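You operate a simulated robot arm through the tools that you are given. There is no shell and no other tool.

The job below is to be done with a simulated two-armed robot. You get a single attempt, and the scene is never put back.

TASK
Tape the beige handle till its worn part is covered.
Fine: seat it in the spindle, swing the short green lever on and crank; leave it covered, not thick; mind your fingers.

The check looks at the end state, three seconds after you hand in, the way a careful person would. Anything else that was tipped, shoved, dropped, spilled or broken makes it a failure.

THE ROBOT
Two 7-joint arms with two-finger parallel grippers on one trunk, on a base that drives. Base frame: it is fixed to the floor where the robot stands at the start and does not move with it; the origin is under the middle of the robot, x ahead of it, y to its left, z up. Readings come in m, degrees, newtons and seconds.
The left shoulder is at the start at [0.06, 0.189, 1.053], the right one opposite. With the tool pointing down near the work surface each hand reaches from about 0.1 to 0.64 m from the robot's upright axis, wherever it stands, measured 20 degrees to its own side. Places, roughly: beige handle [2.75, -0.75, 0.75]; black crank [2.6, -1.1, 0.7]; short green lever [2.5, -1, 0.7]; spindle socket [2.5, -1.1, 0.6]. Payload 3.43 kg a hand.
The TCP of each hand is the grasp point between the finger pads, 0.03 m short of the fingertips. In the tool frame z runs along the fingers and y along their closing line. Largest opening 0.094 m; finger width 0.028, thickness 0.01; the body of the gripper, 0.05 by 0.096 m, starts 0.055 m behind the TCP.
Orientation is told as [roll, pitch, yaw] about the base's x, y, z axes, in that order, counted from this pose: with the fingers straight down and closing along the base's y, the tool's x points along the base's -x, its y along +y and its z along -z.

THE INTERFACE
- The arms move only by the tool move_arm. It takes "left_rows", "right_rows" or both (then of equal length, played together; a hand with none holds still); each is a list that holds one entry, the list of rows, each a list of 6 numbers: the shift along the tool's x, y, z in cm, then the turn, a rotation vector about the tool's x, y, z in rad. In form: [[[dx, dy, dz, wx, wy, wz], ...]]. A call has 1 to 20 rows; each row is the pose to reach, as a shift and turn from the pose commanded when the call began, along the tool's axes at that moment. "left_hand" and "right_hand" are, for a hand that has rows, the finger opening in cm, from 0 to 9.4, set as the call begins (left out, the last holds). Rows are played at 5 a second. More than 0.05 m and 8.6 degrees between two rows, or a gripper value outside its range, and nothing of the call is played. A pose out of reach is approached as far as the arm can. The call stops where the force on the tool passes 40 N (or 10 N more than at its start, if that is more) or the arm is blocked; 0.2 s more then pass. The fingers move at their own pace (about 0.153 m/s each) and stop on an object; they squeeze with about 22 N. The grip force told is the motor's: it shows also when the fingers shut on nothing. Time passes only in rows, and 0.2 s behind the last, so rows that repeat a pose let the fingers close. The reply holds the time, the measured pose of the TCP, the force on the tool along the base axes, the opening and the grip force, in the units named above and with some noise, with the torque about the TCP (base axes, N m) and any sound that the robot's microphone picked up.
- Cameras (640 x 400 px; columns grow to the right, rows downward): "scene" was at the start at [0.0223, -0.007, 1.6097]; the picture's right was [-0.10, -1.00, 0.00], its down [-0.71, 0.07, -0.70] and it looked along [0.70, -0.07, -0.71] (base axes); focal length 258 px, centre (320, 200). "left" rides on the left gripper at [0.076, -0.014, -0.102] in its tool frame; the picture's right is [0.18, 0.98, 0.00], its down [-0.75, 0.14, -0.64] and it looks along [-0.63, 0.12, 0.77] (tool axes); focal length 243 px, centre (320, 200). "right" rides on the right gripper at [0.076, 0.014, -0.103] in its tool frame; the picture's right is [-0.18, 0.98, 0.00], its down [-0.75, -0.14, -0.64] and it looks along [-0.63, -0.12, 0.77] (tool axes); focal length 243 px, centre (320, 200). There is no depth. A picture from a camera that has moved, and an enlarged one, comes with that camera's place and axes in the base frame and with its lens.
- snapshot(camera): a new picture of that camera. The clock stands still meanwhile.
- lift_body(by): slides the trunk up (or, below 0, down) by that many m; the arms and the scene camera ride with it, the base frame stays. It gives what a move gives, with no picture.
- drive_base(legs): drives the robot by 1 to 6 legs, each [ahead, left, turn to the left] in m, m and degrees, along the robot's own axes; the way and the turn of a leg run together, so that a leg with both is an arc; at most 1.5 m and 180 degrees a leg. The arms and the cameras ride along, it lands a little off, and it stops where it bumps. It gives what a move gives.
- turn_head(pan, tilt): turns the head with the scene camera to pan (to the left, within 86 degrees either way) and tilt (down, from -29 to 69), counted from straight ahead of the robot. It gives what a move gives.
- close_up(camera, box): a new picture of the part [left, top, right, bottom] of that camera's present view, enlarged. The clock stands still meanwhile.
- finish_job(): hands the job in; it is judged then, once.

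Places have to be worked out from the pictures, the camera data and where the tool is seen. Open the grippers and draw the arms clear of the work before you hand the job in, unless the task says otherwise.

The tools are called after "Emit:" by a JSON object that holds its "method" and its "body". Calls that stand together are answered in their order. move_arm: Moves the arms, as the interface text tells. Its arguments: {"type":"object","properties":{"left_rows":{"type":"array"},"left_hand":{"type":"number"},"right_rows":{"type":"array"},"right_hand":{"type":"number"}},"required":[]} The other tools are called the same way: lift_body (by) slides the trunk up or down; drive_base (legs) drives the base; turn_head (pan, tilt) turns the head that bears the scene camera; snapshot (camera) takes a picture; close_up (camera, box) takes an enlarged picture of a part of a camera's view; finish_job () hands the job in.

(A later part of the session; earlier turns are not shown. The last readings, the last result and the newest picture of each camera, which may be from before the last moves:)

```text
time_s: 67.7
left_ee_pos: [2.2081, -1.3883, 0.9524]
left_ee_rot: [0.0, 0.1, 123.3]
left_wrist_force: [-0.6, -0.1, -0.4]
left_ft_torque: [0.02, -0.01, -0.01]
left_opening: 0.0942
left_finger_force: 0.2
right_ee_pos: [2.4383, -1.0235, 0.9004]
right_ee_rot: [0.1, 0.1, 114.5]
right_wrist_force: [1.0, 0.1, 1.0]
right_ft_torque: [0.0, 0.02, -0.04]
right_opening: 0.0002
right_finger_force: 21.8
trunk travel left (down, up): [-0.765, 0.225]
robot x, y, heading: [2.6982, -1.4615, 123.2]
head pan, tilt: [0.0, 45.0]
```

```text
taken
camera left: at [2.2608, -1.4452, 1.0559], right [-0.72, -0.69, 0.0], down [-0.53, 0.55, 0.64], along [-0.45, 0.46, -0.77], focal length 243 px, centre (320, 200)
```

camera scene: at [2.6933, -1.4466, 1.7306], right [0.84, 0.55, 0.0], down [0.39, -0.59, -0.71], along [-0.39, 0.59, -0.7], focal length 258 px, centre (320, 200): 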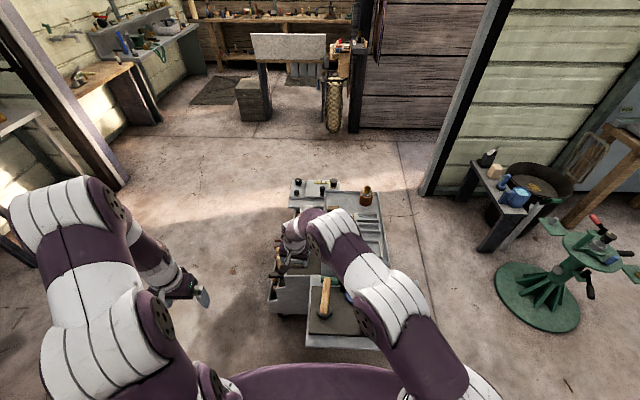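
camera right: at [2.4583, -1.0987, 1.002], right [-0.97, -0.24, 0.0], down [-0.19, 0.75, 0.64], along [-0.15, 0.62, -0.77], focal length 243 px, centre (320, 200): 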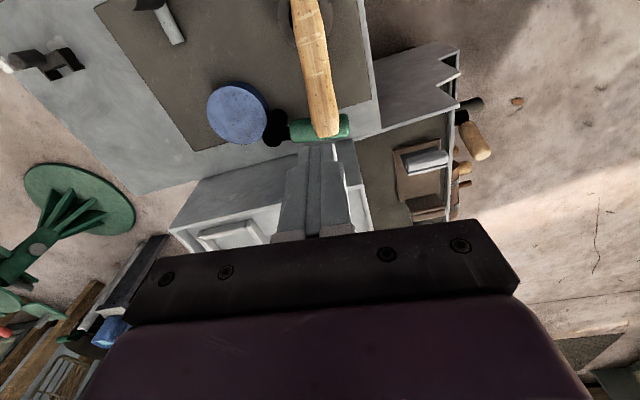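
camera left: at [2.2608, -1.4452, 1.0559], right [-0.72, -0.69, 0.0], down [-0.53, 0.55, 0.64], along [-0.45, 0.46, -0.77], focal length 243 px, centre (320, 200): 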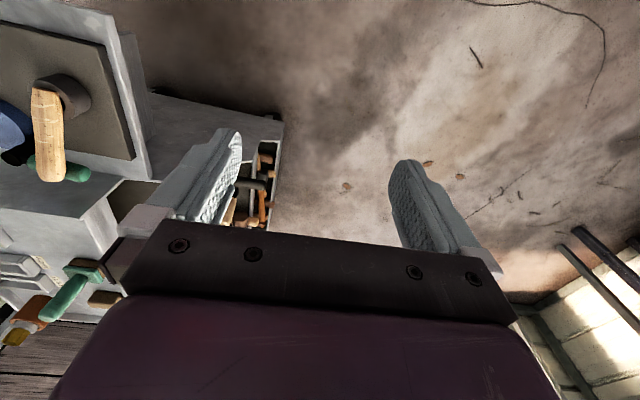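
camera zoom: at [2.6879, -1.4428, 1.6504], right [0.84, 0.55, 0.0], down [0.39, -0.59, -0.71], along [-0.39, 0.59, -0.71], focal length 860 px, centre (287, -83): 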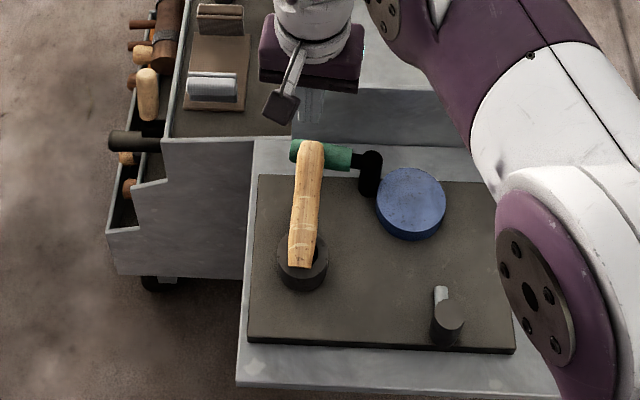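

The fingers shut on nothing: the pads closed above the handle's widest line and it stayed where it was, leaning on the lever. I open and go about 2.3 cm lower, to z ≈ 0.695, before closing again.

Emit:
{"method": "move_arm", "body": {"right_rows": [[[0, 0, 4, 0, 0, 0], [0, 0, 8.5, 0, 0, 0], [0, 0, 13, 0, 0, 0], [0, 0, 17.5, 0, 0, 0], [0, 0, 19, 0, 0, 0], [0, 0, 20.4, 0, 0, 0], [0, 0, 20.4, 0, 0, 0]]], "right_hand": 7}}

Emit:
{"method": "snapshot", "body": {"camera": "right"}}

Emit:
{"method": "close_up", "body": {"camera": "scene", "box": [280, 260, 360, 330]}}

```text
time_s: 69.3
left_ee_pos: [2.2078, -1.3899, 0.9532]
left_ee_rot: [0.0, 0.0, 123.3]
left_wrist_force: [-0.4, 0.3, -0.2]
left_ft_torque: [0.02, -0.01, 0.02]
left_opening: 0.0939
left_finger_force: 0.0
right_ee_pos: [2.4387, -1.0211, 0.6943]
right_ee_rot: [0.0, 0.1, 114.6]
right_wrist_force: [0.3, 0.3, 0.3]
right_ft_torque: [0.0, -0.01, 0.01]
right_opening: 0.0702
right_finger_force: 0.0
trunk travel left (down, up): [-0.765, 0.225]
robot x, y, heading: [2.7015, -1.4605, 123.1]
head pan, tilt: [0.0, 45.0]
```

```text
taken
camera right: at [2.4582, -1.097, 0.7964], right [-0.97, -0.24, 0.0], down [-0.19, 0.75, 0.64], along [-0.15, 0.62, -0.77], focal length 243 px, centre (320, 200)
```

right: 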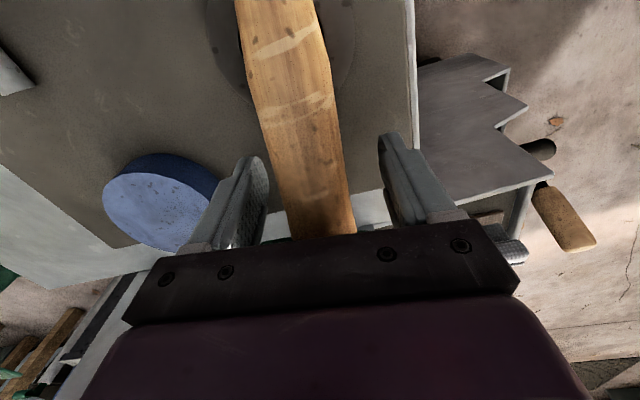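

```text
5.71 times, centred on (320, 295) of scene
camera zoom: at [2.6874, -1.4425, 1.6504], right [0.84, 0.55, 0.0], down [0.39, -0.59, -0.71], along [-0.39, 0.59, -0.71], focal length 1474 px, centre (320, -343)
```

zoom: 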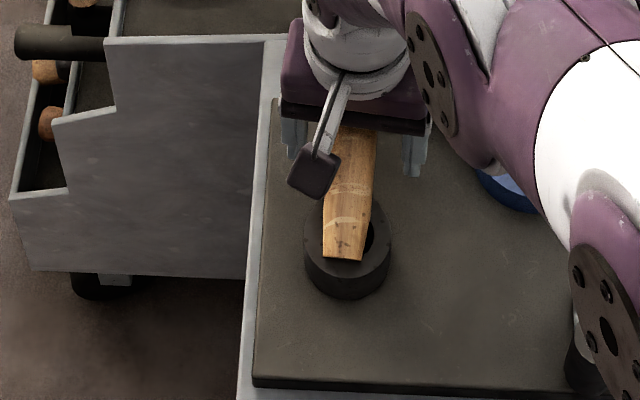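

No contact on the way down and the handle lies deeper between the pads now. I close again.

Emit:
{"method": "move_arm", "body": {"right_rows": [[[0, 0, 0, 0, 0, 0], [0, 0, 0, 0, 0, 0], [0, 0, 0, 0, 0, 0], [0, 0, 0, 0, 0, 0]]], "right_hand": 0}}

Emit:
{"method": "move_arm", "body": {"right_rows": [[[0, 0, -1, 0, 0, 0], [0, 0, -2, 0, 0, 0], [0, 0, -3, 0, 0, 0]]]}}

Emit:
{"method": "snapshot", "body": {"camera": "right"}}

Emit:
{"method": "close_up", "body": {"camera": "scene", "box": [280, 250, 360, 320]}}

```text
time_s: 70.3
left_ee_pos: [2.2091, -1.3889, 0.9538]
left_ee_rot: [0.0, 0.0, 123.2]
left_wrist_force: [0.0, -0.3, 0.1]
left_ft_torque: [0.03, 0.06, -0.02]
left_opening: 0.0936
left_finger_force: 0.0
right_ee_pos: [2.4395, -1.0218, 0.6951]
right_ee_rot: [0.0, 0.2, 114.5]
right_wrist_force: [2.4, 1.5, 0.7]
right_ft_torque: [0.08, -0.03, 0.15]
right_opening: 0.0356
right_finger_force: 22.1
trunk travel left (down, up): [-0.765, 0.225]
robot x, y, heading: [2.6933, -1.4613, 123.4]
head pan, tilt: [0.0, 45.0]
```

```text
time_s: 71.1
left_ee_pos: [2.207, -1.389, 0.9544]
left_ee_rot: [-0.1, 0.0, 123.3]
left_wrist_force: [-0.3, 0.0, 0.0]
left_ft_torque: [0.02, 0.01, 0.01]
left_opening: 0.094
left_finger_force: 0.1
right_ee_pos: [2.4399, -1.0229, 0.7254]
right_ee_rot: [0.0, 0.1, 114.6]
right_wrist_force: [-0.8, 0.1, -1.3]
right_ft_torque: [0.07, 0.02, 0.04]
right_opening: 0.0355
right_finger_force: 22.0
trunk travel left (down, up): [-0.765, 0.225]
robot x, y, heading: [2.7001, -1.4645, 123.3]
head pan, tilt: [0.0, 45.0]
```

```text
taken
camera right: at [2.4584, -1.0976, 0.8272], right [-0.97, -0.24, 0.0], down [-0.19, 0.75, 0.64], along [-0.15, 0.62, -0.77], focal length 243 px, centre (320, 200)
```

right: 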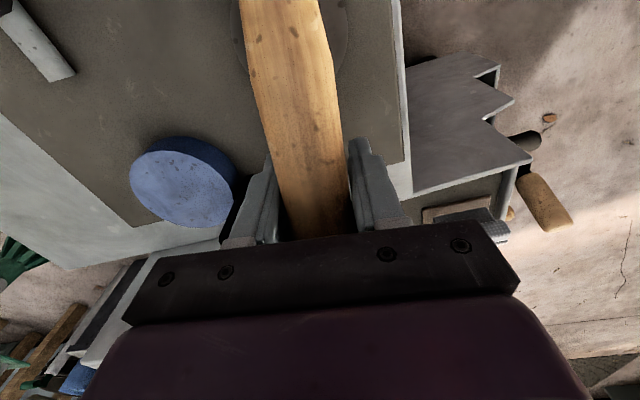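

```text
5.71 times, centred on (320, 285) of scene
camera zoom: at [2.6871, -1.4424, 1.6504], right [0.84, 0.55, 0.0], down [0.39, -0.59, -0.71], along [-0.39, 0.59, -0.71], focal length 1474 px, centre (320, -286)
```

zoom: 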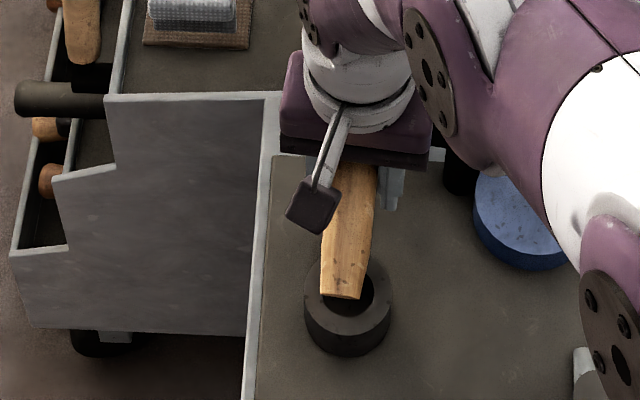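

The handle is held now and rose with the hand (weight shows). I continue the lift to z ≈ 0.90.

Emit:
{"method": "move_arm", "body": {"right_rows": [[[0, 0, -3, 0, 0, 0], [0, 0, -6, 0, 0, 0], [0, 0, -9, 0, 0, 0], [0, 0, -12, 0, 0, 0], [0, 0, -15, 0, 0, 0], [0, 0, -17.5, 0, 0, 0]]]}}

Emit:
{"method": "snapshot", "body": {"camera": "right"}}

Emit:
{"method": "close_up", "body": {"camera": "scene", "box": [280, 230, 380, 330]}}

Emit:
{"method": "snapshot", "body": {"camera": "left"}}

```text
time_s: 72.5
left_ee_pos: [2.2079, -1.3896, 0.9525]
left_ee_rot: [0.0, 0.1, 123.3]
left_wrist_force: [0.0, 0.6, -0.3]
left_ft_torque: [0.01, 0.0, 0.0]
left_opening: 0.0938
left_finger_force: 0.1
right_ee_pos: [2.4386, -1.0202, 0.9001]
right_ee_rot: [0.0, 0.2, 114.7]
right_wrist_force: [-0.9, 0.0, -1.2]
right_ft_torque: [0.05, 0.06, -0.01]
right_opening: 0.0354
right_finger_force: 22.2
trunk travel left (down, up): [-0.765, 0.225]
robot x, y, heading: [2.6973, -1.4596, 123.6]
head pan, tilt: [0.0, 45.0]
```

```text
taken
camera right: at [2.4583, -1.0957, 1.0027], right [-0.97, -0.24, 0.0], down [-0.19, 0.75, 0.64], along [-0.15, 0.62, -0.77], focal length 243 px, centre (320, 200)
```

right: 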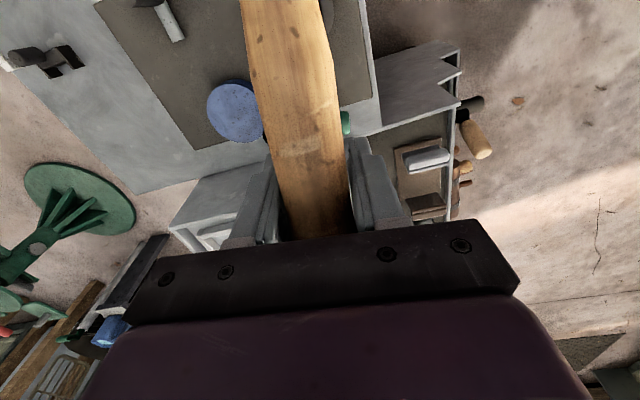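

```text
4.00 times, centred on (330, 280) of scene
camera zoom: at [2.6877, -1.4426, 1.6504], right [0.84, 0.55, 0.0], down [0.39, -0.59, -0.71], along [-0.39, 0.59, -0.71], focal length 1032 px, centre (280, -120)
```

zoom: 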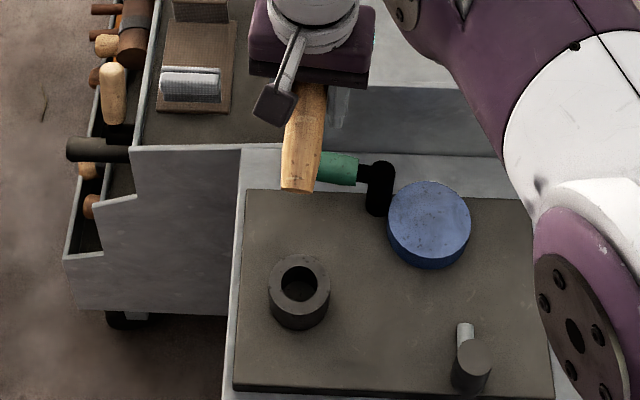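

```text
taken
camera left: at [2.2606, -1.445, 1.0558], right [-0.72, -0.69, 0.0], down [-0.53, 0.55, 0.64], along [-0.45, 0.46, -0.77], focal length 243 px, centre (320, 200)
```

left: 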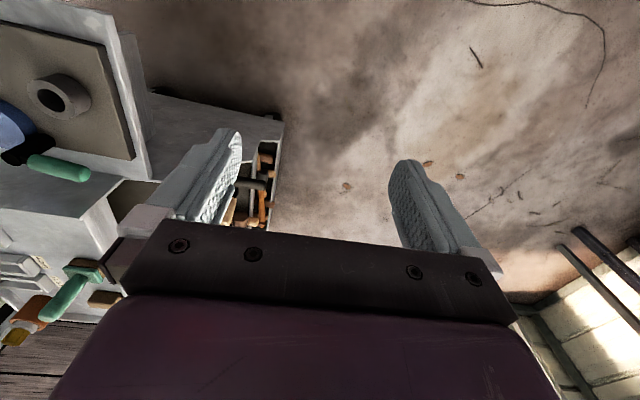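

The handle is held firmly and has swung about level in the grip, foot toward the robot, top forward; ring and lever are unmoved. I raise a bit, come back over the socket and pitch the hand about 89 degrees so that the handle stands foot-down.

Emit:
{"method": "move_arm", "body": {"right_rows": [[[0.5, 0, -1, 0, -0.14, 0], [1, 0, -2, 0, -0.28, 0], [1.5, 0, -3, 0, -0.42, 0], [2, 0, -4, 0, -0.56, 0], [2.5, 0, -4, 0, -0.7, 0], [3, 0, -4, 0, -0.84, 0], [3.5, 0, -4, 0, -0.98, 0], [4, 0, -4, 0, -1.12, 0], [4.5, 0, -4, 0, -1.26, 0], [5, 0, -4, 0, -1.4, 0], [5, 0, -4, 0, -1.54, 0], [5, 0, -4, 0, -1.54, 0]]]}}

Emit:
{"method": "snapshot", "body": {"camera": "scene"}}

Emit:
{"method": "snapshot", "body": {"camera": "left"}}

Emit:
{"method": "snapshot", "body": {"camera": "right"}}

```text
time_s: 75.1
left_ee_pos: [2.2076, -1.388, 0.9538]
left_ee_rot: [0.0, 0.0, 123.3]
left_wrist_force: [0.4, -1.0, 0.0]
left_ft_torque: [0.01, 0.01, 0.01]
left_opening: 0.0941
left_finger_force: 0.1
right_ee_pos: [2.449, -1.0527, 0.9449]
right_ee_rot: [0.1, -67.4, 114.6]
right_wrist_force: [-0.9, -0.2, -2.8]
right_ft_torque: [0.01, 0.01, 0.0]
right_opening: 0.0355
right_finger_force: 22.2
right hand out of reach, approached as far as the arm can: row 9, 10, 11, 12
trunk travel left (down, up): [-0.765, 0.225]
robot x, y, heading: [2.6967, -1.4586, 123.5]
head pan, tilt: [0.0, 45.0]
```

```text
taken
camera scene: at [2.6874, -1.4423, 1.6504], right [0.84, 0.55, 0.0], down [0.39, -0.59, -0.71], along [-0.39, 0.59, -0.71], focal length 258 px, centre (320, 200)
```

scene: 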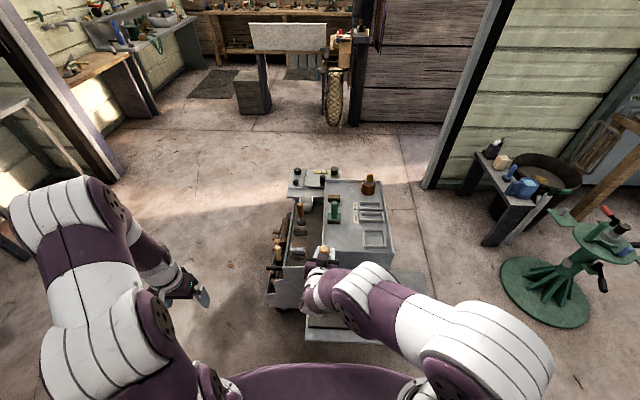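

```text
taken
camera left: at [2.2605, -1.4448, 1.0558], right [-0.72, -0.69, 0.0], down [-0.53, 0.55, 0.64], along [-0.44, 0.46, -0.77], focal length 243 px, centre (320, 200)
```

left: 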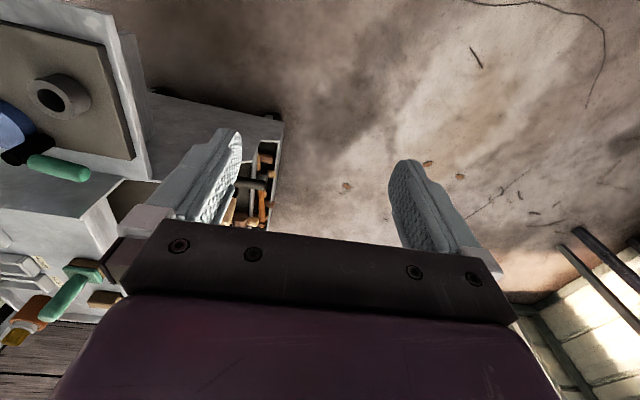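

```text
taken
camera right: at [2.4876, -1.1702, 0.9128], right [-0.92, -0.35, 0.17], down [0.26, -0.22, 0.94], along [-0.29, 0.91, 0.29], focal length 243 px, centre (320, 200)
```

right: 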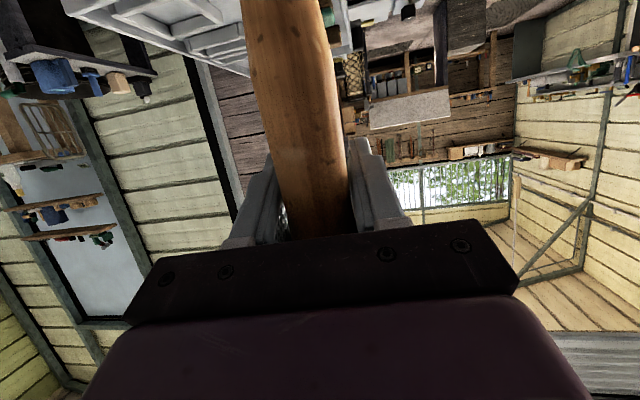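

The arm got to 67 degrees of pitch before its limit. I enlarge to see how the handle is leaning.

Emit:
{"method": "close_up", "body": {"camera": "scene", "box": [285, 230, 365, 290]}}

```text
6.67 times, centred on (325, 260) of scene
camera zoom: at [2.6874, -1.4423, 1.6504], right [0.84, 0.55, 0.0], down [0.39, -0.59, -0.71], along [-0.39, 0.59, -0.71], focal length 1720 px, centre (287, -200)
```

zoom: 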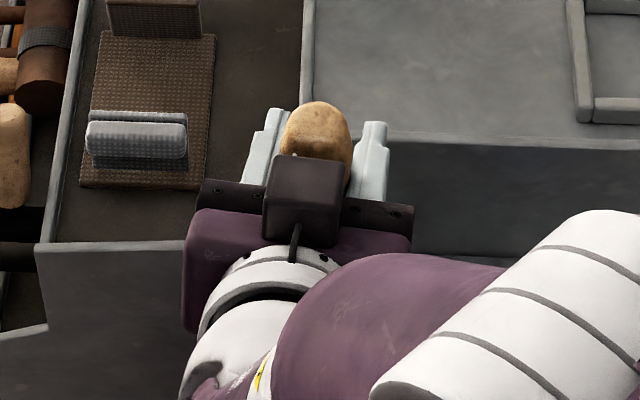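

I see only the handle's end from here, so I bring the left hand up and turn it to look across at the handle from the side.

Emit:
{"method": "move_arm", "body": {"left_rows": [[[-1, 1, -1.5, 0, 0, 0.14], [-2, 2, -3, 0, 0, 0.28], [-3, 3, -4.5, 0, 0, 0.42], [-4, 4, -6, 0, 0, 0.56], [-5, 4, -7.5, 0, 0, 0.7], [-6, 4, -9, 0, 0, 0.84], [-7, 4, -10.5, 0, 0, 0.98], [-8, 4, -12, 0, 0, 1.12], [-9, 4, -13.5, 0, 0, 1.26], [-10, 4, -14, 0, 0, 1.4], [-10, 4, -14, 0, 0, 1.5]]]}}

Emit:
{"method": "snapshot", "body": {"camera": "left"}}

```text
time_s: 77.5
left_ee_pos: [2.12, -1.3266, 1.0945]
left_ee_rot: [-0.1, 0.0, 37.2]
left_wrist_force: [-0.3, 0.9, 0.5]
left_ft_torque: [0.01, -0.02, 0.04]
left_opening: 0.094
left_finger_force: 0.0
right_ee_pos: [2.4489, -1.0512, 0.9431]
right_ee_rot: [0.2, -67.5, 114.7]
right_wrist_force: [0.2, 0.4, -1.2]
right_ft_torque: [0.05, 0.04, 0.01]
right_opening: 0.0355
right_finger_force: 21.5
trunk travel left (down, up): [-0.765, 0.225]
robot x, y, heading: [2.6992, -1.4626, 123.1]
head pan, tilt: [0.0, 45.0]
```

```text
taken
camera left: at [2.0667, -1.3847, 1.1962], right [-0.74, 0.67, 0.0], down [0.52, 0.57, 0.64], along [0.43, 0.48, -0.77], focal length 243 px, centre (320, 200)
```

left: 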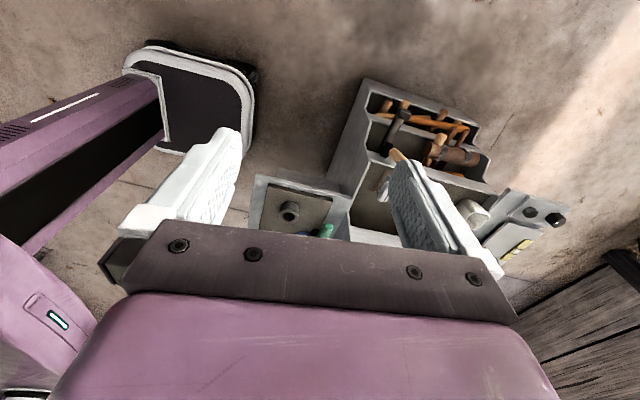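

The right hand is hidden behind the left gripper body. I pitch the left hand up by about 40 degrees so its camera looks across.

Emit:
{"method": "move_arm", "body": {"left_rows": [[[0, 0, 0, 0, -0.14, 0], [0, 0, 0, 0, -0.28, 0], [0, 0, 0, 0, -0.42, 0], [0, 0, 0, 0, -0.56, 0], [0, 0, 0, 0, -0.7, 0], [0, 0, 0, 0, -0.7, 0]]]}}

Emit:
{"method": "snapshot", "body": {"camera": "left"}}

```text
time_s: 78.9
left_ee_pos: [2.2408, -1.3183, 0.9902]
left_ee_rot: [-0.1, -40.1, 37.2]
left_wrist_force: [-0.2, -0.3, -0.7]
left_ft_torque: [0.0, -0.01, 0.01]
left_opening: 0.094
left_finger_force: 0.2
left hand out of reach, approached as far as the arm can: row 2, 3, 4, 5, 6
right_ee_pos: [2.4491, -1.0515, 0.9437]
right_ee_rot: [0.1, -67.5, 114.7]
right_wrist_force: [-0.5, -0.4, -2.1]
right_ft_torque: [0.01, 0.01, 0.01]
right_opening: 0.0357
right_finger_force: 22.4
trunk travel left (down, up): [-0.765, 0.225]
robot x, y, heading: [2.6982, -1.4608, 123.3]
head pan, tilt: [0.0, 45.0]
```

```text
taken
camera left: at [2.1496, -1.4057, 1.0192], right [-0.71, 0.7, -0.12], down [0.04, 0.21, 0.98], along [0.7, 0.69, -0.18], focal length 243 px, centre (320, 200)
```

left: 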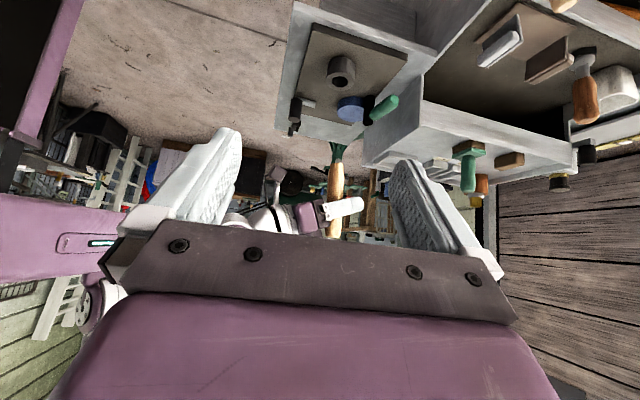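

The left camera now sees the handle from the side, upside down in the picture. I enlarge it.

Emit:
{"method": "close_up", "body": {"camera": "left", "box": [270, 130, 400, 245]}}

```text
3.48 times, centred on (335, 188) of left
camera zoom: at [2.1496, -1.4057, 1.0192], right [-0.71, 0.7, -0.12], down [0.04, 0.21, 0.98], along [0.7, 0.69, -0.18], focal length 844 px, centre (268, 244)
```

zoom: 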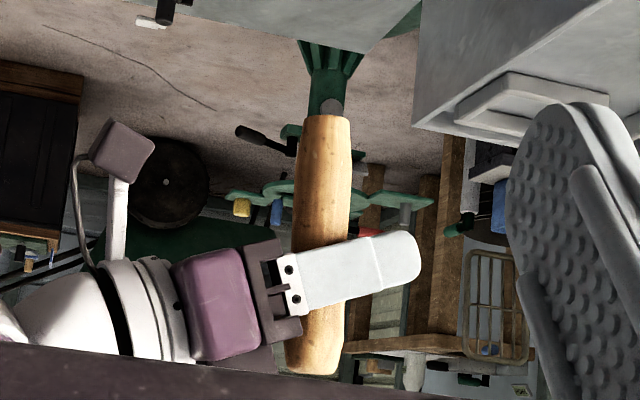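

From the side the handle stands nearly upright, leaning only about 4 degrees forward at the top, with about 8.7 cm from grip to foot. I look at the hand in the scene view again before moving it over the socket.

Emit:
{"method": "close_up", "body": {"camera": "scene", "box": [265, 225, 385, 325]}}

```text
4.00 times, centred on (325, 275) of scene
camera zoom: at [2.6873, -1.4421, 1.6504], right [0.84, 0.55, 0.0], down [0.39, -0.59, -0.71], along [-0.39, 0.59, -0.71], focal length 1032 px, centre (300, -100)
```

zoom: 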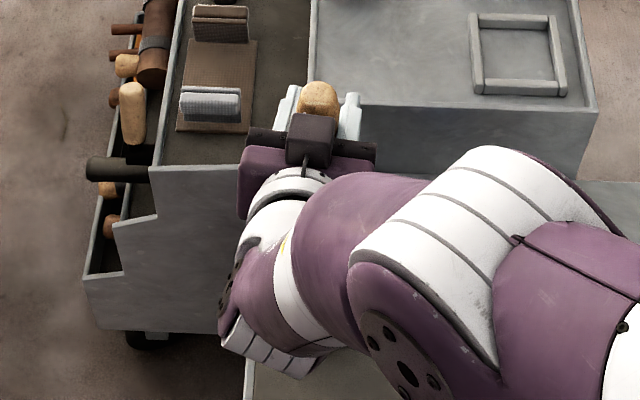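

The side view gives the foot at 18 mm behind and 85 mm below the TCP. With the bore at about (2.469, -1.078), the TCP must go to about (2.461, -1.062); I move there and lower 12 cm, foot still about 6 cm above the ring.

Emit:
{"method": "move_arm", "body": {"right_rows": [[[2.9, -0.2, 0.8, 0, 0, 0], [5.8, -0.4, 1.6, 0, 0, 0], [8.7, -0.6, 2.4, 0, 0, 0], [11.6, -0.7, 3.2, 0, 0, 0], [11.6, -0.7, 3.2, 0, 0, 0]]]}}

Emit:
{"method": "snapshot", "body": {"camera": "left"}}

Emit:
{"method": "close_up", "body": {"camera": "left", "box": [270, 40, 400, 155]}}

Emit:
{"method": "close_up", "body": {"camera": "scene", "box": [265, 235, 385, 335]}}

```text
time_s: 80.1
left_ee_pos: [2.2401, -1.3193, 0.9912]
left_ee_rot: [0.0, -40.0, 37.2]
left_wrist_force: [-0.2, 0.5, 0.0]
left_ft_torque: [-0.01, 0.0, 0.0]
left_opening: 0.0941
left_finger_force: 0.1
right_ee_pos: [2.4443, -1.0529, 0.8213]
right_ee_rot: [0.1, -67.3, 114.7]
right_wrist_force: [-0.1, 0.7, -2.0]
right_ft_torque: [0.02, 0.02, -0.01]
right_opening: 0.0353
right_finger_force: 22.4
right hand out of reach, approached as far as the arm can: row 1, 2, 3, 4, 5
trunk travel left (down, up): [-0.765, 0.225]
robot x, y, heading: [2.6976, -1.4607, 123.4]
head pan, tilt: [0.0, 45.0]
```

```text
taken
camera left: at [2.1494, -1.406, 1.0197], right [-0.71, 0.7, -0.12], down [0.04, 0.21, 0.98], along [0.7, 0.69, -0.18], focal length 243 px, centre (320, 200)
```

left: 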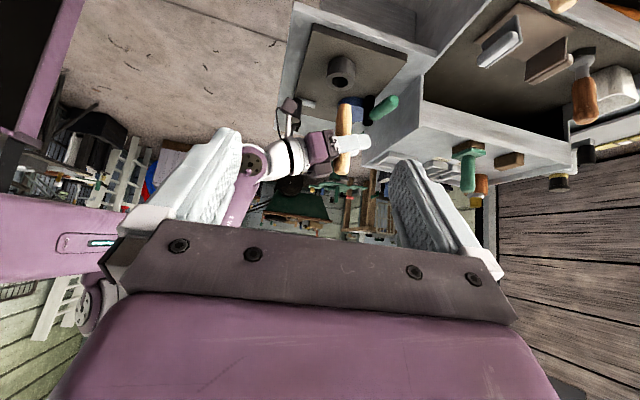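

```text
3.48 times, centred on (335, 98) of left
camera zoom: at [2.1494, -1.406, 1.0197], right [-0.71, 0.7, -0.12], down [0.04, 0.21, 0.98], along [0.7, 0.69, -0.18], focal length 844 px, centre (268, 556)
```

zoom: 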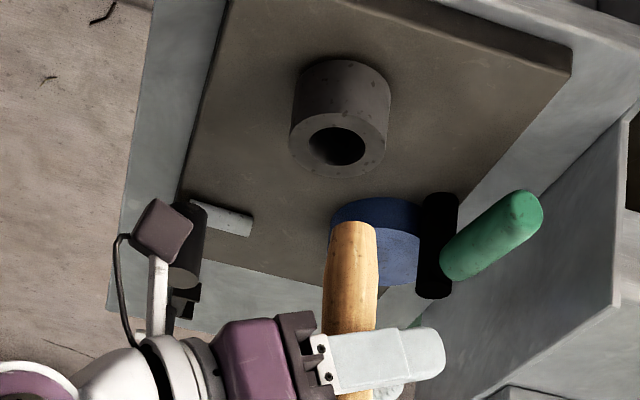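

```text
4.00 times, centred on (325, 285) of scene
camera zoom: at [2.6876, -1.4425, 1.6505], right [0.84, 0.55, 0.0], down [0.39, -0.59, -0.71], along [-0.39, 0.59, -0.71], focal length 1032 px, centre (300, -140)
```

zoom: 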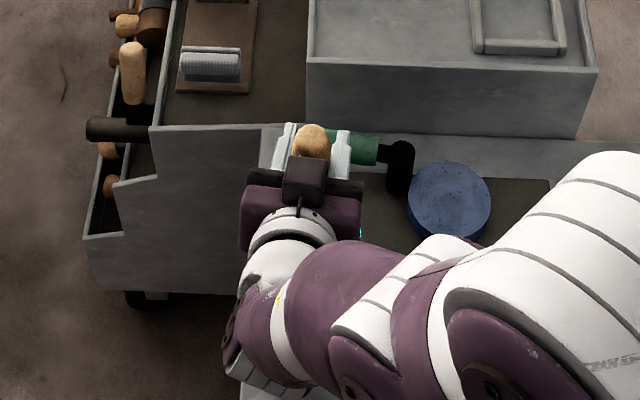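

The arm cannot come back far enough toward the body at this pitch. I move the base back 4 cm so the hand has room, then extend onto the target.

Emit:
{"method": "drive_base", "body": {"legs": [[-0.04, 0, 0]]}}

Emit:
{"method": "snapshot", "body": {"camera": "left"}}

```text
time_s: 81.0
left_ee_pos: [2.262, -1.3513, 0.9896]
left_ee_rot: [-0.1, -40.1, 37.4]
left_wrist_force: [-0.4, 0.4, 0.2]
left_ft_torque: [-0.03, 0.0, 0.02]
left_opening: 0.0939
left_finger_force: 0.1
right_ee_pos: [2.4652, -1.0847, 0.819]
right_ee_rot: [0.1, -67.1, 114.7]
right_wrist_force: [0.0, -0.1, -1.4]
right_ft_torque: [0.0, 0.0, 0.02]
right_opening: 0.0354
right_finger_force: 21.9
trunk travel left (down, up): [-0.765, 0.225]
robot x, y, heading: [2.7185, -1.4991, 123.3]
head pan, tilt: [0.0, 45.0]
```

```text
taken
camera left: at [2.1701, -1.4383, 1.0189], right [-0.71, 0.7, -0.12], down [0.04, 0.21, 0.98], along [0.7, 0.69, -0.18], focal length 243 px, centre (320, 200)
```

left: 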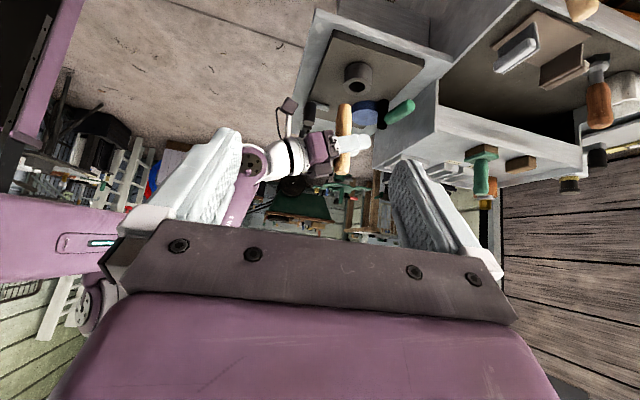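

The last command's pitch (88 degrees) was beyond reach, so I now command the pitch back to about 67 degrees and shift to the target position, keeping the height.

Emit:
{"method": "move_arm", "body": {"right_rows": [[[0, 0.3, 0.4, 0, 0.12, 0], [0, 0.6, 0.8, 0, 0.24, 0], [0, 0.95, 1.2, 0, 0.36, 0], [0, 0.95, 1.2, 0, 0.36, 0]]]}}

Emit:
{"method": "close_up", "body": {"camera": "left", "box": [280, 40, 410, 155]}}

```text
time_s: 82.0
left_ee_pos: [2.262, -1.3532, 0.9898]
left_ee_rot: [0.0, -40.1, 37.5]
left_wrist_force: [0.7, -0.5, 0.3]
left_ft_torque: [0.0, -0.01, -0.03]
left_opening: 0.0941
left_finger_force: 0.1
right_ee_pos: [2.451, -1.0794, 0.8177]
right_ee_rot: [0.1, -46.5, 114.8]
right_wrist_force: [-0.2, 0.1, -1.8]
right_ft_torque: [0.11, 0.05, 0.03]
right_opening: 0.0358
right_finger_force: 21.7
trunk travel left (down, up): [-0.765, 0.225]
robot x, y, heading: [2.7233, -1.4969, 123.2]
head pan, tilt: [0.0, 45.0]
```

```text
3.48 times, centred on (345, 98) of left
camera zoom: at [2.1707, -1.439, 1.0193], right [-0.71, 0.7, -0.12], down [0.04, 0.21, 0.98], along [0.7, 0.69, -0.18], focal length 844 px, centre (233, 556)
```

zoom: 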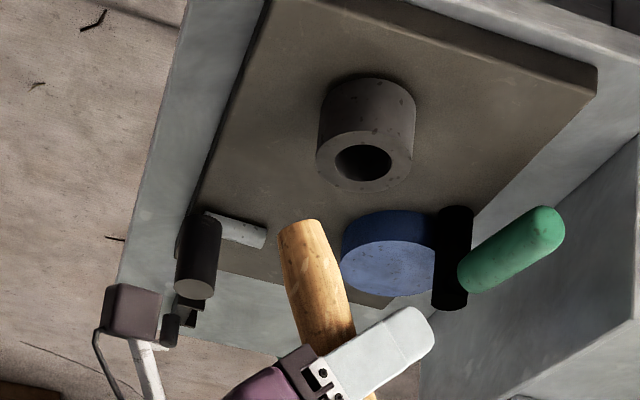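

The pitch dropped to 46 degrees, so the commanded pose had already been the measured one. I pitch back to about 67 degrees and shift onto the target.

Emit:
{"method": "move_arm", "body": {"right_rows": [[[-0.2, -0.5, 0.2, 0, -0.12, 0], [-0.5, -1, 0.5, 0, -0.24, 0], [-0.8, -1.5, 0.8, 0, -0.36, 0], [-0.8, -1.5, 0.8, 0, -0.4, 0], [-0.8, -1.5, 0.8, 0, -0.4, 0]]]}}

Emit:
{"method": "close_up", "body": {"camera": "left", "box": [280, 40, 410, 155]}}

Emit:
{"method": "close_up", "body": {"camera": "scene", "box": [265, 235, 385, 335]}}

```text
time_s: 83.2
left_ee_pos: [2.2615, -1.352, 0.9906]
left_ee_rot: [0.0, -40.1, 37.3]
left_wrist_force: [-1.3, 0.0, 0.3]
left_ft_torque: [0.01, 0.03, -0.02]
left_opening: 0.0943
left_finger_force: 0.1
right_ee_pos: [2.4585, -1.0604, 0.824]
right_ee_rot: [1.9, -70.1, 112.7]
right_wrist_force: [-1.0, -0.4, -1.2]
right_ft_torque: [0.06, 0.01, 0.0]
right_opening: 0.0353
right_finger_force: 22.1
trunk travel left (down, up): [-0.765, 0.225]
robot x, y, heading: [2.7167, -1.4924, 123.3]
head pan, tilt: [0.0, 45.0]
```

```text
3.48 times, centred on (345, 98) of left
camera zoom: at [2.171, -1.4392, 1.0195], right [-0.71, 0.7, -0.12], down [0.04, 0.21, 0.98], along [0.7, 0.69, -0.18], focal length 844 px, centre (233, 556)
```

zoom: 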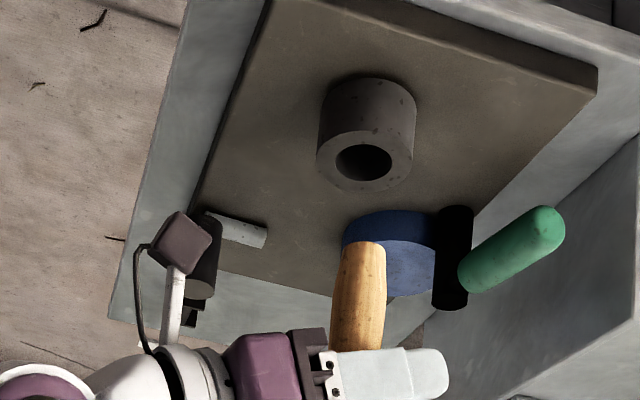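

```text
4.00 times, centred on (325, 285) of scene
camera zoom: at [2.7091, -1.4754, 1.6504], right [0.84, 0.55, 0.0], down [0.39, -0.59, -0.71], along [-0.39, 0.59, -0.71], focal length 1032 px, centre (300, -140)
```

zoom: 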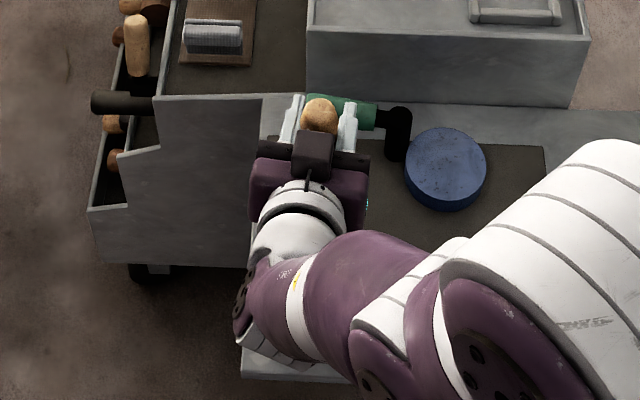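

The handle is now within a degree of upright in the side view. Relative to the bore the foot is about 6 mm too far forward, so I come back that much and lower it to just above the ring.

Emit:
{"method": "move_arm", "body": {"right_rows": [[[1.5, -0.1, 0.2, 0, 0, 0], [3, -0.2, 0.5, 0, 0, 0], [4.3, -0.2, 0.9, 0, 0, 0], [4.3, -0.2, 0.9, 0, 0, 0]]]}}

Emit:
{"method": "close_up", "body": {"camera": "left", "box": [300, 40, 390, 130]}}

Emit:
{"method": "close_up", "body": {"camera": "scene", "box": [285, 245, 365, 315]}}

```text
time_s: 83.8
left_ee_pos: [2.2628, -1.3519, 0.9904]
left_ee_rot: [0.0, -40.1, 37.3]
left_wrist_force: [-0.1, 0.0, 0.0]
left_ft_torque: [0.01, -0.01, -0.02]
left_opening: 0.0943
left_finger_force: 0.0
right_ee_pos: [2.4481, -1.0577, 0.8332]
right_ee_rot: [8.9, -71.4, 106.1]
right_wrist_force: [0.3, 1.1, -2.2]
right_ft_torque: [0.04, -0.03, 0.01]
right_opening: 0.0353
right_finger_force: 22.1
trunk travel left (down, up): [-0.765, 0.225]
robot x, y, heading: [2.7201, -1.495, 123.0]
head pan, tilt: [0.0, 45.0]
stopped in row 3 (right hand): the arm was blocked; the commanded pose is now the measured one
```

```text
4.44 times, centred on (345, 85) of left
camera zoom: at [2.1709, -1.4391, 1.0196], right [-0.71, 0.7, -0.12], down [0.04, 0.21, 0.98], along [0.7, 0.69, -0.18], focal length 1078 px, centre (209, 711)
```

zoom: 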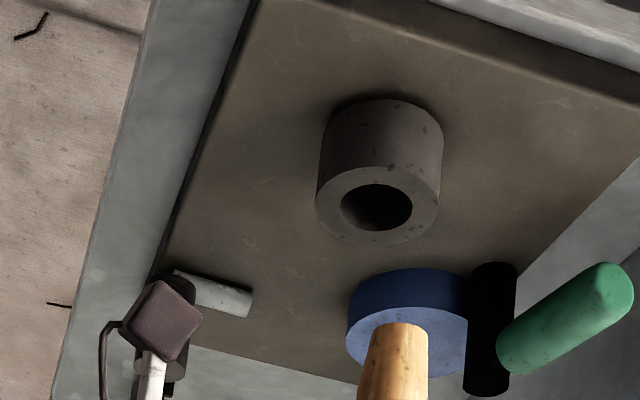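

```text
5.71 times, centred on (325, 280) of scene
camera zoom: at [2.709, -1.4754, 1.6505], right [0.84, 0.55, 0.0], down [0.39, -0.59, -0.71], along [-0.39, 0.59, -0.71], focal length 1474 px, centre (291, -257)
```

zoom: 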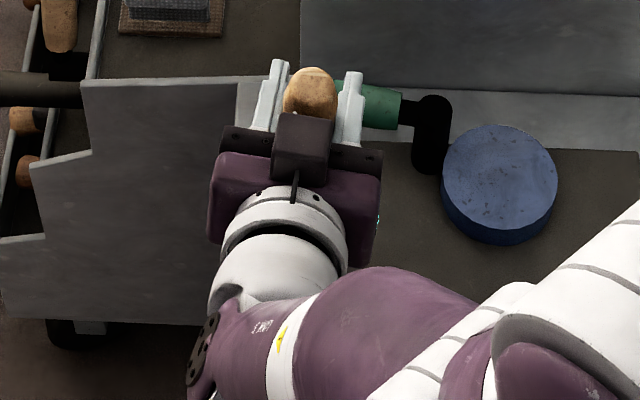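

The right arm reached a limit at this pitch and twisted, still clear of everything. Rather than force it, I will hand the upright handle over to the left hand, gripping its top from above. First I straighten the right hand again and raise it a little.

Emit:
{"method": "move_arm", "body": {"right_rows": [[[-2, 0, -1.2, 0.008, 0.03, -0.028], [-4.4, 0, -2.6, 0.016, 0.059, -0.056], [-4.4, 0, -2.6, 0.016, 0.059, -0.056]]]}}

Emit:
{"method": "close_up", "body": {"camera": "left", "box": [270, 60, 430, 220]}}

```text
time_s: 84.6
left_ee_pos: [2.261, -1.3511, 0.9909]
left_ee_rot: [0.1, -40.1, 37.4]
left_wrist_force: [-0.3, 0.1, 0.8]
left_ft_torque: [0.03, 0.02, 0.0]
left_opening: 0.0941
left_finger_force: 0.2
right_ee_pos: [2.4538, -1.0678, 0.881]
right_ee_rot: [-1.5, -68.1, 116.1]
right_wrist_force: [-0.7, 0.1, -1.4]
right_ft_torque: [0.03, -0.01, 0.02]
right_opening: 0.0355
right_finger_force: 22.0
trunk travel left (down, up): [-0.765, 0.225]
robot x, y, heading: [2.719, -1.4943, 123.0]
head pan, tilt: [0.0, 45.0]
```

```text
2.50 times, centred on (350, 140) of left
camera zoom: at [2.1706, -1.4388, 1.0192], right [-0.71, 0.7, -0.12], down [0.04, 0.21, 0.98], along [0.7, 0.69, -0.18], focal length 606 px, centre (245, 350)
```

zoom: 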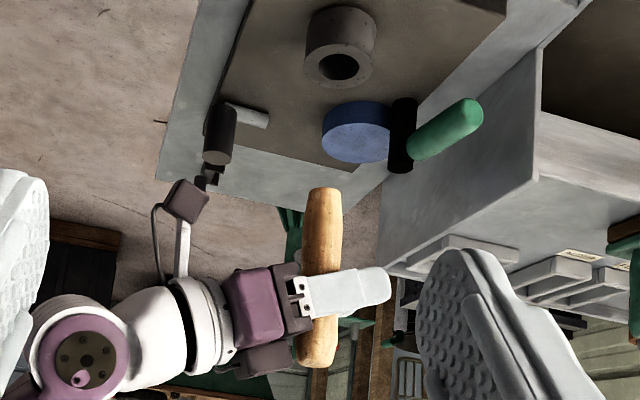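

The handle stands upright with its top at about (2.459, -1.077, 0.941), and a block on the right palm sits just behind it, so the left fingers must straddle it sideways with tips no lower than z ≈ 0.903. I first raise the left hand and level it, then turn it back to face ahead.

Emit:
{"method": "move_arm", "body": {"left_rows": [[[-1.3, 0, -1.5, 0, 0.14, 0], [-2.6, 0, -3, 0, 0.28, 0], [-3.9, 0, -4.5, 0, 0.42, 0], [-5.2, 0, -6, 0, 0.56, 0], [-6.4, 0, -7.7, 0, 0.7, 0], [-6.4, 0, -7.7, 0, 0.7, 0]]]}}

Emit:
{"method": "move_arm", "body": {"left_rows": [[[0, 0, 0, 0, 0, -0.14], [0, 0, 0, 0, 0, -0.28], [0, 0, 0, 0, 0, -0.42], [0, 0, 0, 0, 0, -0.56], [0, 0, 0, 0, 0, -0.7], [0, 0, 0, 0, 0, -0.84], [0, 0, 0, 0, 0, -0.98], [0, 0, 0, 0, 0, -1.12], [0, 0, 0, 0, 0, -1.26], [0, 0, 0, 0, 0, -1.38], [0, 0, 0, 0, 0, -1.38]]]}}

Emit:
{"method": "snapshot", "body": {"camera": "left"}}

Emit:
{"method": "snapshot", "body": {"camera": "scene"}}

```text
time_s: 86.0
left_ee_pos: [2.2609, -1.3536, 1.0907]
left_ee_rot: [0.0, 0.1, 37.2]
left_wrist_force: [-0.2, -0.6, 0.2]
left_ft_torque: [0.01, -0.01, 0.04]
left_opening: 0.094
left_finger_force: 0.0
right_ee_pos: [2.4532, -1.0684, 0.8834]
right_ee_rot: [-1.5, -68.2, 116.1]
right_wrist_force: [0.3, 0.6, -2.2]
right_ft_torque: [0.02, 0.0, 0.01]
right_opening: 0.0355
right_finger_force: 22.2
trunk travel left (down, up): [-0.765, 0.225]
robot x, y, heading: [2.7127, -1.493, 123.4]
head pan, tilt: [0.0, 45.0]
```

```text
time_s: 88.4
left_ee_pos: [2.2615, -1.3522, 1.0906]
left_ee_rot: [0.2, 0.1, 116.4]
left_wrist_force: [1.2, -0.4, 0.3]
left_ft_torque: [-0.05, 0.0, -0.02]
left_opening: 0.0937
left_finger_force: 0.1
right_ee_pos: [2.4543, -1.0684, 0.8836]
right_ee_rot: [-1.5, -68.2, 116.0]
right_wrist_force: [-0.1, 0.4, -0.7]
right_ft_torque: [0.03, 0.0, -0.01]
right_opening: 0.0352
right_finger_force: 21.9
trunk travel left (down, up): [-0.765, 0.225]
robot x, y, heading: [2.7189, -1.4956, 123.3]
head pan, tilt: [0.0, 45.0]
```

```text
taken
camera left: at [2.3074, -1.4143, 1.1926], right [-0.8, -0.6, 0.0], down [-0.46, 0.61, 0.64], along [-0.39, 0.51, -0.77], focal length 243 px, centre (320, 200)
```

left: 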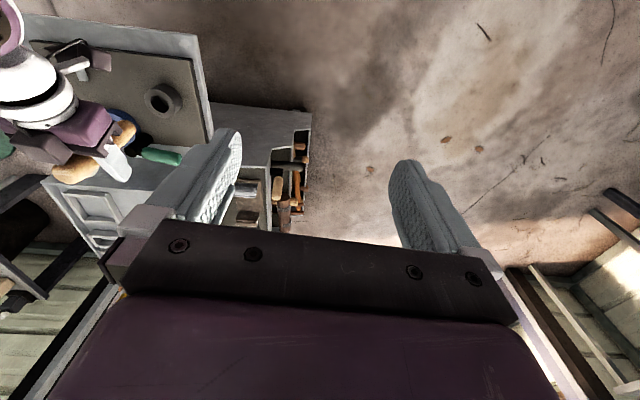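

```text
taken
camera scene: at [2.709, -1.4754, 1.6504], right [0.84, 0.55, 0.0], down [0.39, -0.59, -0.71], along [-0.39, 0.59, -0.71], focal length 258 px, centre (320, 200)
```

scene: 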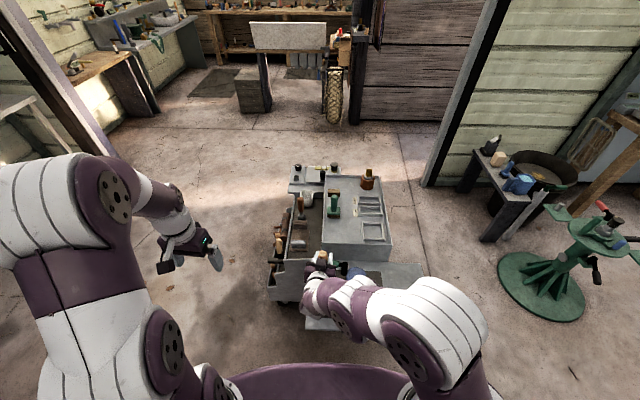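

Both hands are steady. I bring the left hand at z ≈ 1.09 most of the way over toward the handle's top and check.

Emit:
{"method": "move_arm", "body": {"left_rows": [[[-2.6, -4, 0, 0, 0, 0], [-5.2, -8, 0, 0, 0, 0], [-7.8, -12, 0, 0, 0, 0], [-10.4, -16, 0, 0, 0, 0], [-13, -20, 0, 0, 0, 0], [-15.8, -24, 0, 0, 0, 0], [-15.8, -27, 0, 0, 0, 0], [-15.8, -27, 0, 0, 0, 0]]]}}

Emit:
{"method": "snapshot", "body": {"camera": "left"}}

Emit:
{"method": "snapshot", "body": {"camera": "scene"}}

```text
time_s: 90.2
left_ee_pos: [2.431, -1.0938, 1.0913]
left_ee_rot: [0.0, -0.1, 116.5]
left_wrist_force: [0.0, -0.5, 0.0]
left_ft_torque: [0.01, -0.02, 0.04]
left_opening: 0.0939
left_finger_force: 0.0
right_ee_pos: [2.4537, -1.0685, 0.8827]
right_ee_rot: [-1.5, -68.2, 116.1]
right_wrist_force: [0.4, 1.2, -1.1]
right_ft_torque: [0.02, 0.01, -0.03]
right_opening: 0.0354
right_finger_force: 22.1
trunk travel left (down, up): [-0.765, 0.225]
robot x, y, heading: [2.7195, -1.4938, 123.0]
head pan, tilt: [0.0, 45.0]
```

```text
taken
camera left: at [2.4774, -1.1546, 1.1937], right [-0.8, -0.6, 0.0], down [-0.46, 0.61, 0.64], along [-0.39, 0.51, -0.77], focal length 243 px, centre (320, 200)
```

left: 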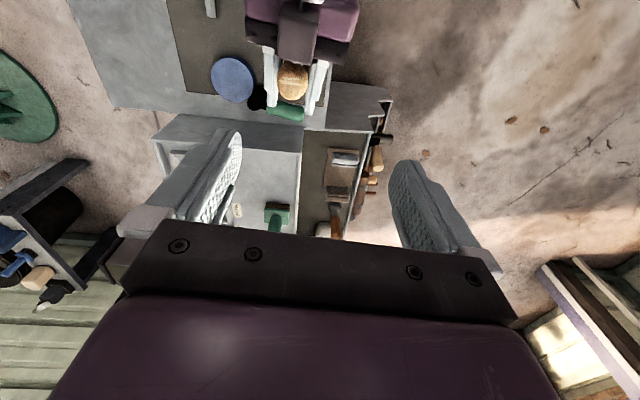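

```text
taken
camera scene: at [2.7084, -1.476, 1.6504], right [0.84, 0.55, 0.0], down [0.39, -0.59, -0.71], along [-0.39, 0.59, -0.71], focal length 258 px, centre (320, 200)
```

scene: 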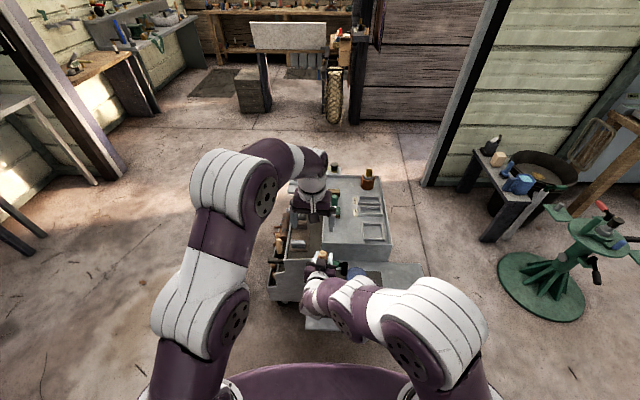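

The left camera sees the handle's top between the right fingers. I zoom in to place it relative to the left tool axis.

Emit:
{"method": "close_up", "body": {"camera": "left", "box": [235, 30, 355, 130]}}

```text
4.00 times, centred on (295, 80) of left
camera zoom: at [2.4774, -1.1546, 1.1937], right [-0.8, -0.6, 0.0], down [-0.46, 0.61, 0.64], along [-0.39, 0.51, -0.77], focal length 970 px, centre (420, 680)
```

zoom: 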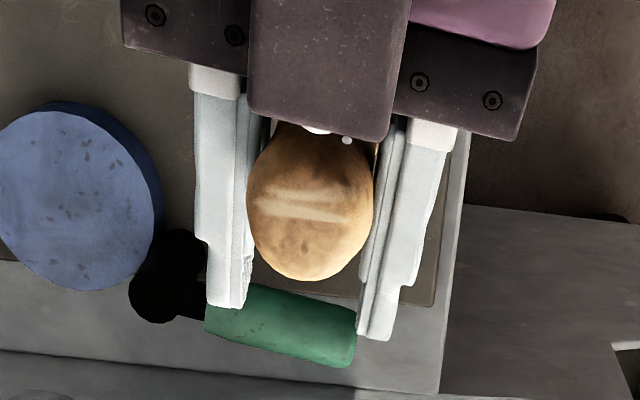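

At its widest level the handle's axis lies 0.3 cm behind and 2.85 cm right of the left tool axis, and the palm block leaves about 1 cm clearance. I shift over and lower the left hand to TCP z ≈ 0.945, opening 7 cm.

Emit:
{"method": "move_arm", "body": {"left_rows": [[[0.2, -2.85, 0, 0, 0, 0], [0.2, -2.85, 4, 0, 0, 0], [0.2, -2.85, 8, 0, 0, 0], [0.2, -2.85, 12, 0, 0, 0], [0.2, -2.85, 14.5, 0, 0, 0], [0.2, -2.85, 14.5, 0, 0, 0]]], "left_hand": 7}}

Emit:
{"method": "snapshot", "body": {"camera": "left"}}

Emit:
{"method": "close_up", "body": {"camera": "scene", "box": [265, 200, 385, 300]}}

Emit:
{"method": "snapshot", "body": {"camera": "right"}}

```text
time_s: 91.6
left_ee_pos: [2.4586, -1.0803, 0.9452]
left_ee_rot: [0.1, 0.1, 116.4]
left_wrist_force: [0.0, -0.1, -0.1]
left_ft_torque: [0.0, -0.01, 0.0]
left_opening: 0.0699
left_finger_force: 0.0
left hand out of reach, approached as far as the arm can: row 1
right_ee_pos: [2.4535, -1.0685, 0.8836]
right_ee_rot: [-1.5, -68.2, 116.0]
right_wrist_force: [0.6, -0.1, -1.2]
right_ft_torque: [0.04, 0.02, 0.02]
right_opening: 0.0354
right_finger_force: 22.1
trunk travel left (down, up): [-0.765, 0.225]
robot x, y, heading: [2.7192, -1.4979, 123.1]
head pan, tilt: [0.0, 45.0]
```

```text
taken
camera left: at [2.5045, -1.1418, 1.0476], right [-0.8, -0.6, 0.0], down [-0.46, 0.61, 0.64], along [-0.39, 0.51, -0.77], focal length 243 px, centre (320, 200)
```

left: 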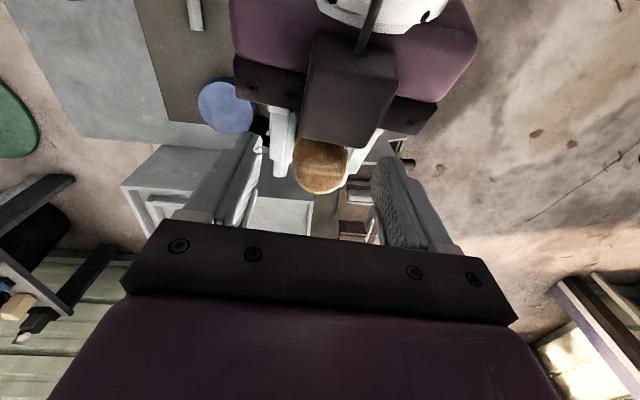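

```text
4.00 times, centred on (325, 250) of scene
camera zoom: at [2.7095, -1.4757, 1.6505], right [0.84, 0.55, 0.0], down [0.39, -0.59, -0.71], along [-0.39, 0.59, -0.71], focal length 1032 px, centre (300, 0)
```

zoom: 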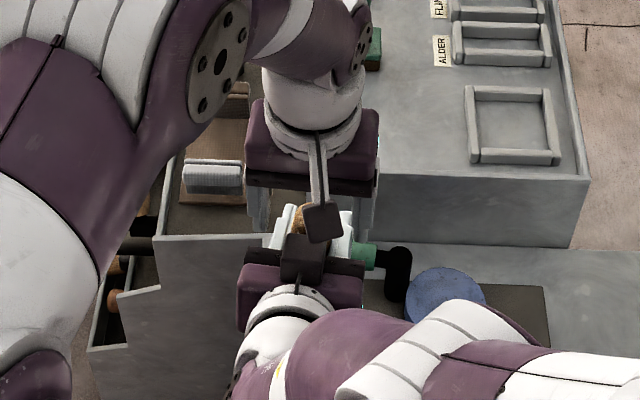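

```text
taken
camera right: at [2.4937, -1.1863, 0.8499], right [-0.92, -0.35, 0.16], down [0.25, -0.23, 0.94], along [-0.29, 0.91, 0.3], focal length 243 px, centre (320, 200)
```

right: 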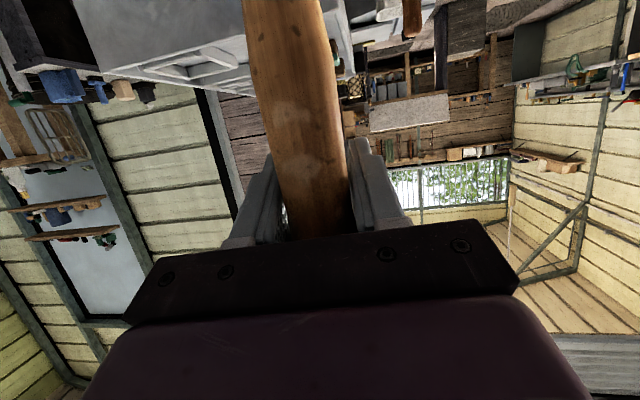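

The handle's top is centred between the left pads. I lower another 4 mm and close the left fingers on it while the right still holds.

Emit:
{"method": "move_arm", "body": {"left_rows": [[[0, 0, 0.4, 0, 0, 0], [0, 0, 0.4, 0, 0, 0], [0, 0, 0.4, 0, 0, 0], [0, 0, 0.4, 0, 0, 0]]], "left_hand": 0}}

Emit:
{"method": "close_up", "body": {"camera": "left", "box": [220, 80, 420, 240]}}

```text
time_s: 92.6
left_ee_pos: [2.4575, -1.0798, 0.9424]
left_ee_rot: [-0.1, 0.0, 116.4]
left_wrist_force: [10.1, -1.6, 17.0]
left_ft_torque: [-0.11, -0.38, 0.02]
left_opening: 0.0319
left_finger_force: 21.6
right_ee_pos: [2.4542, -1.068, 0.8828]
right_ee_rot: [-1.6, -68.1, 116.2]
right_wrist_force: [-9.5, 1.5, -19.0]
right_ft_torque: [0.22, -0.12, -0.13]
right_opening: 0.0356
right_finger_force: 22.0
trunk travel left (down, up): [-0.765, 0.225]
robot x, y, heading: [2.7196, -1.4935, 123.3]
head pan, tilt: [0.0, 45.0]
```

```text
2.50 times, centred on (320, 160) of left
camera zoom: at [2.5045, -1.1416, 1.0442], right [-0.8, -0.6, 0.0], down [-0.46, 0.61, 0.64], along [-0.39, 0.51, -0.77], focal length 606 px, centre (320, 300)
```

zoom: 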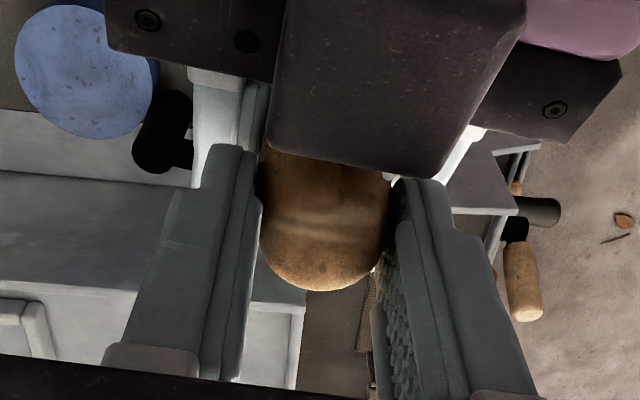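

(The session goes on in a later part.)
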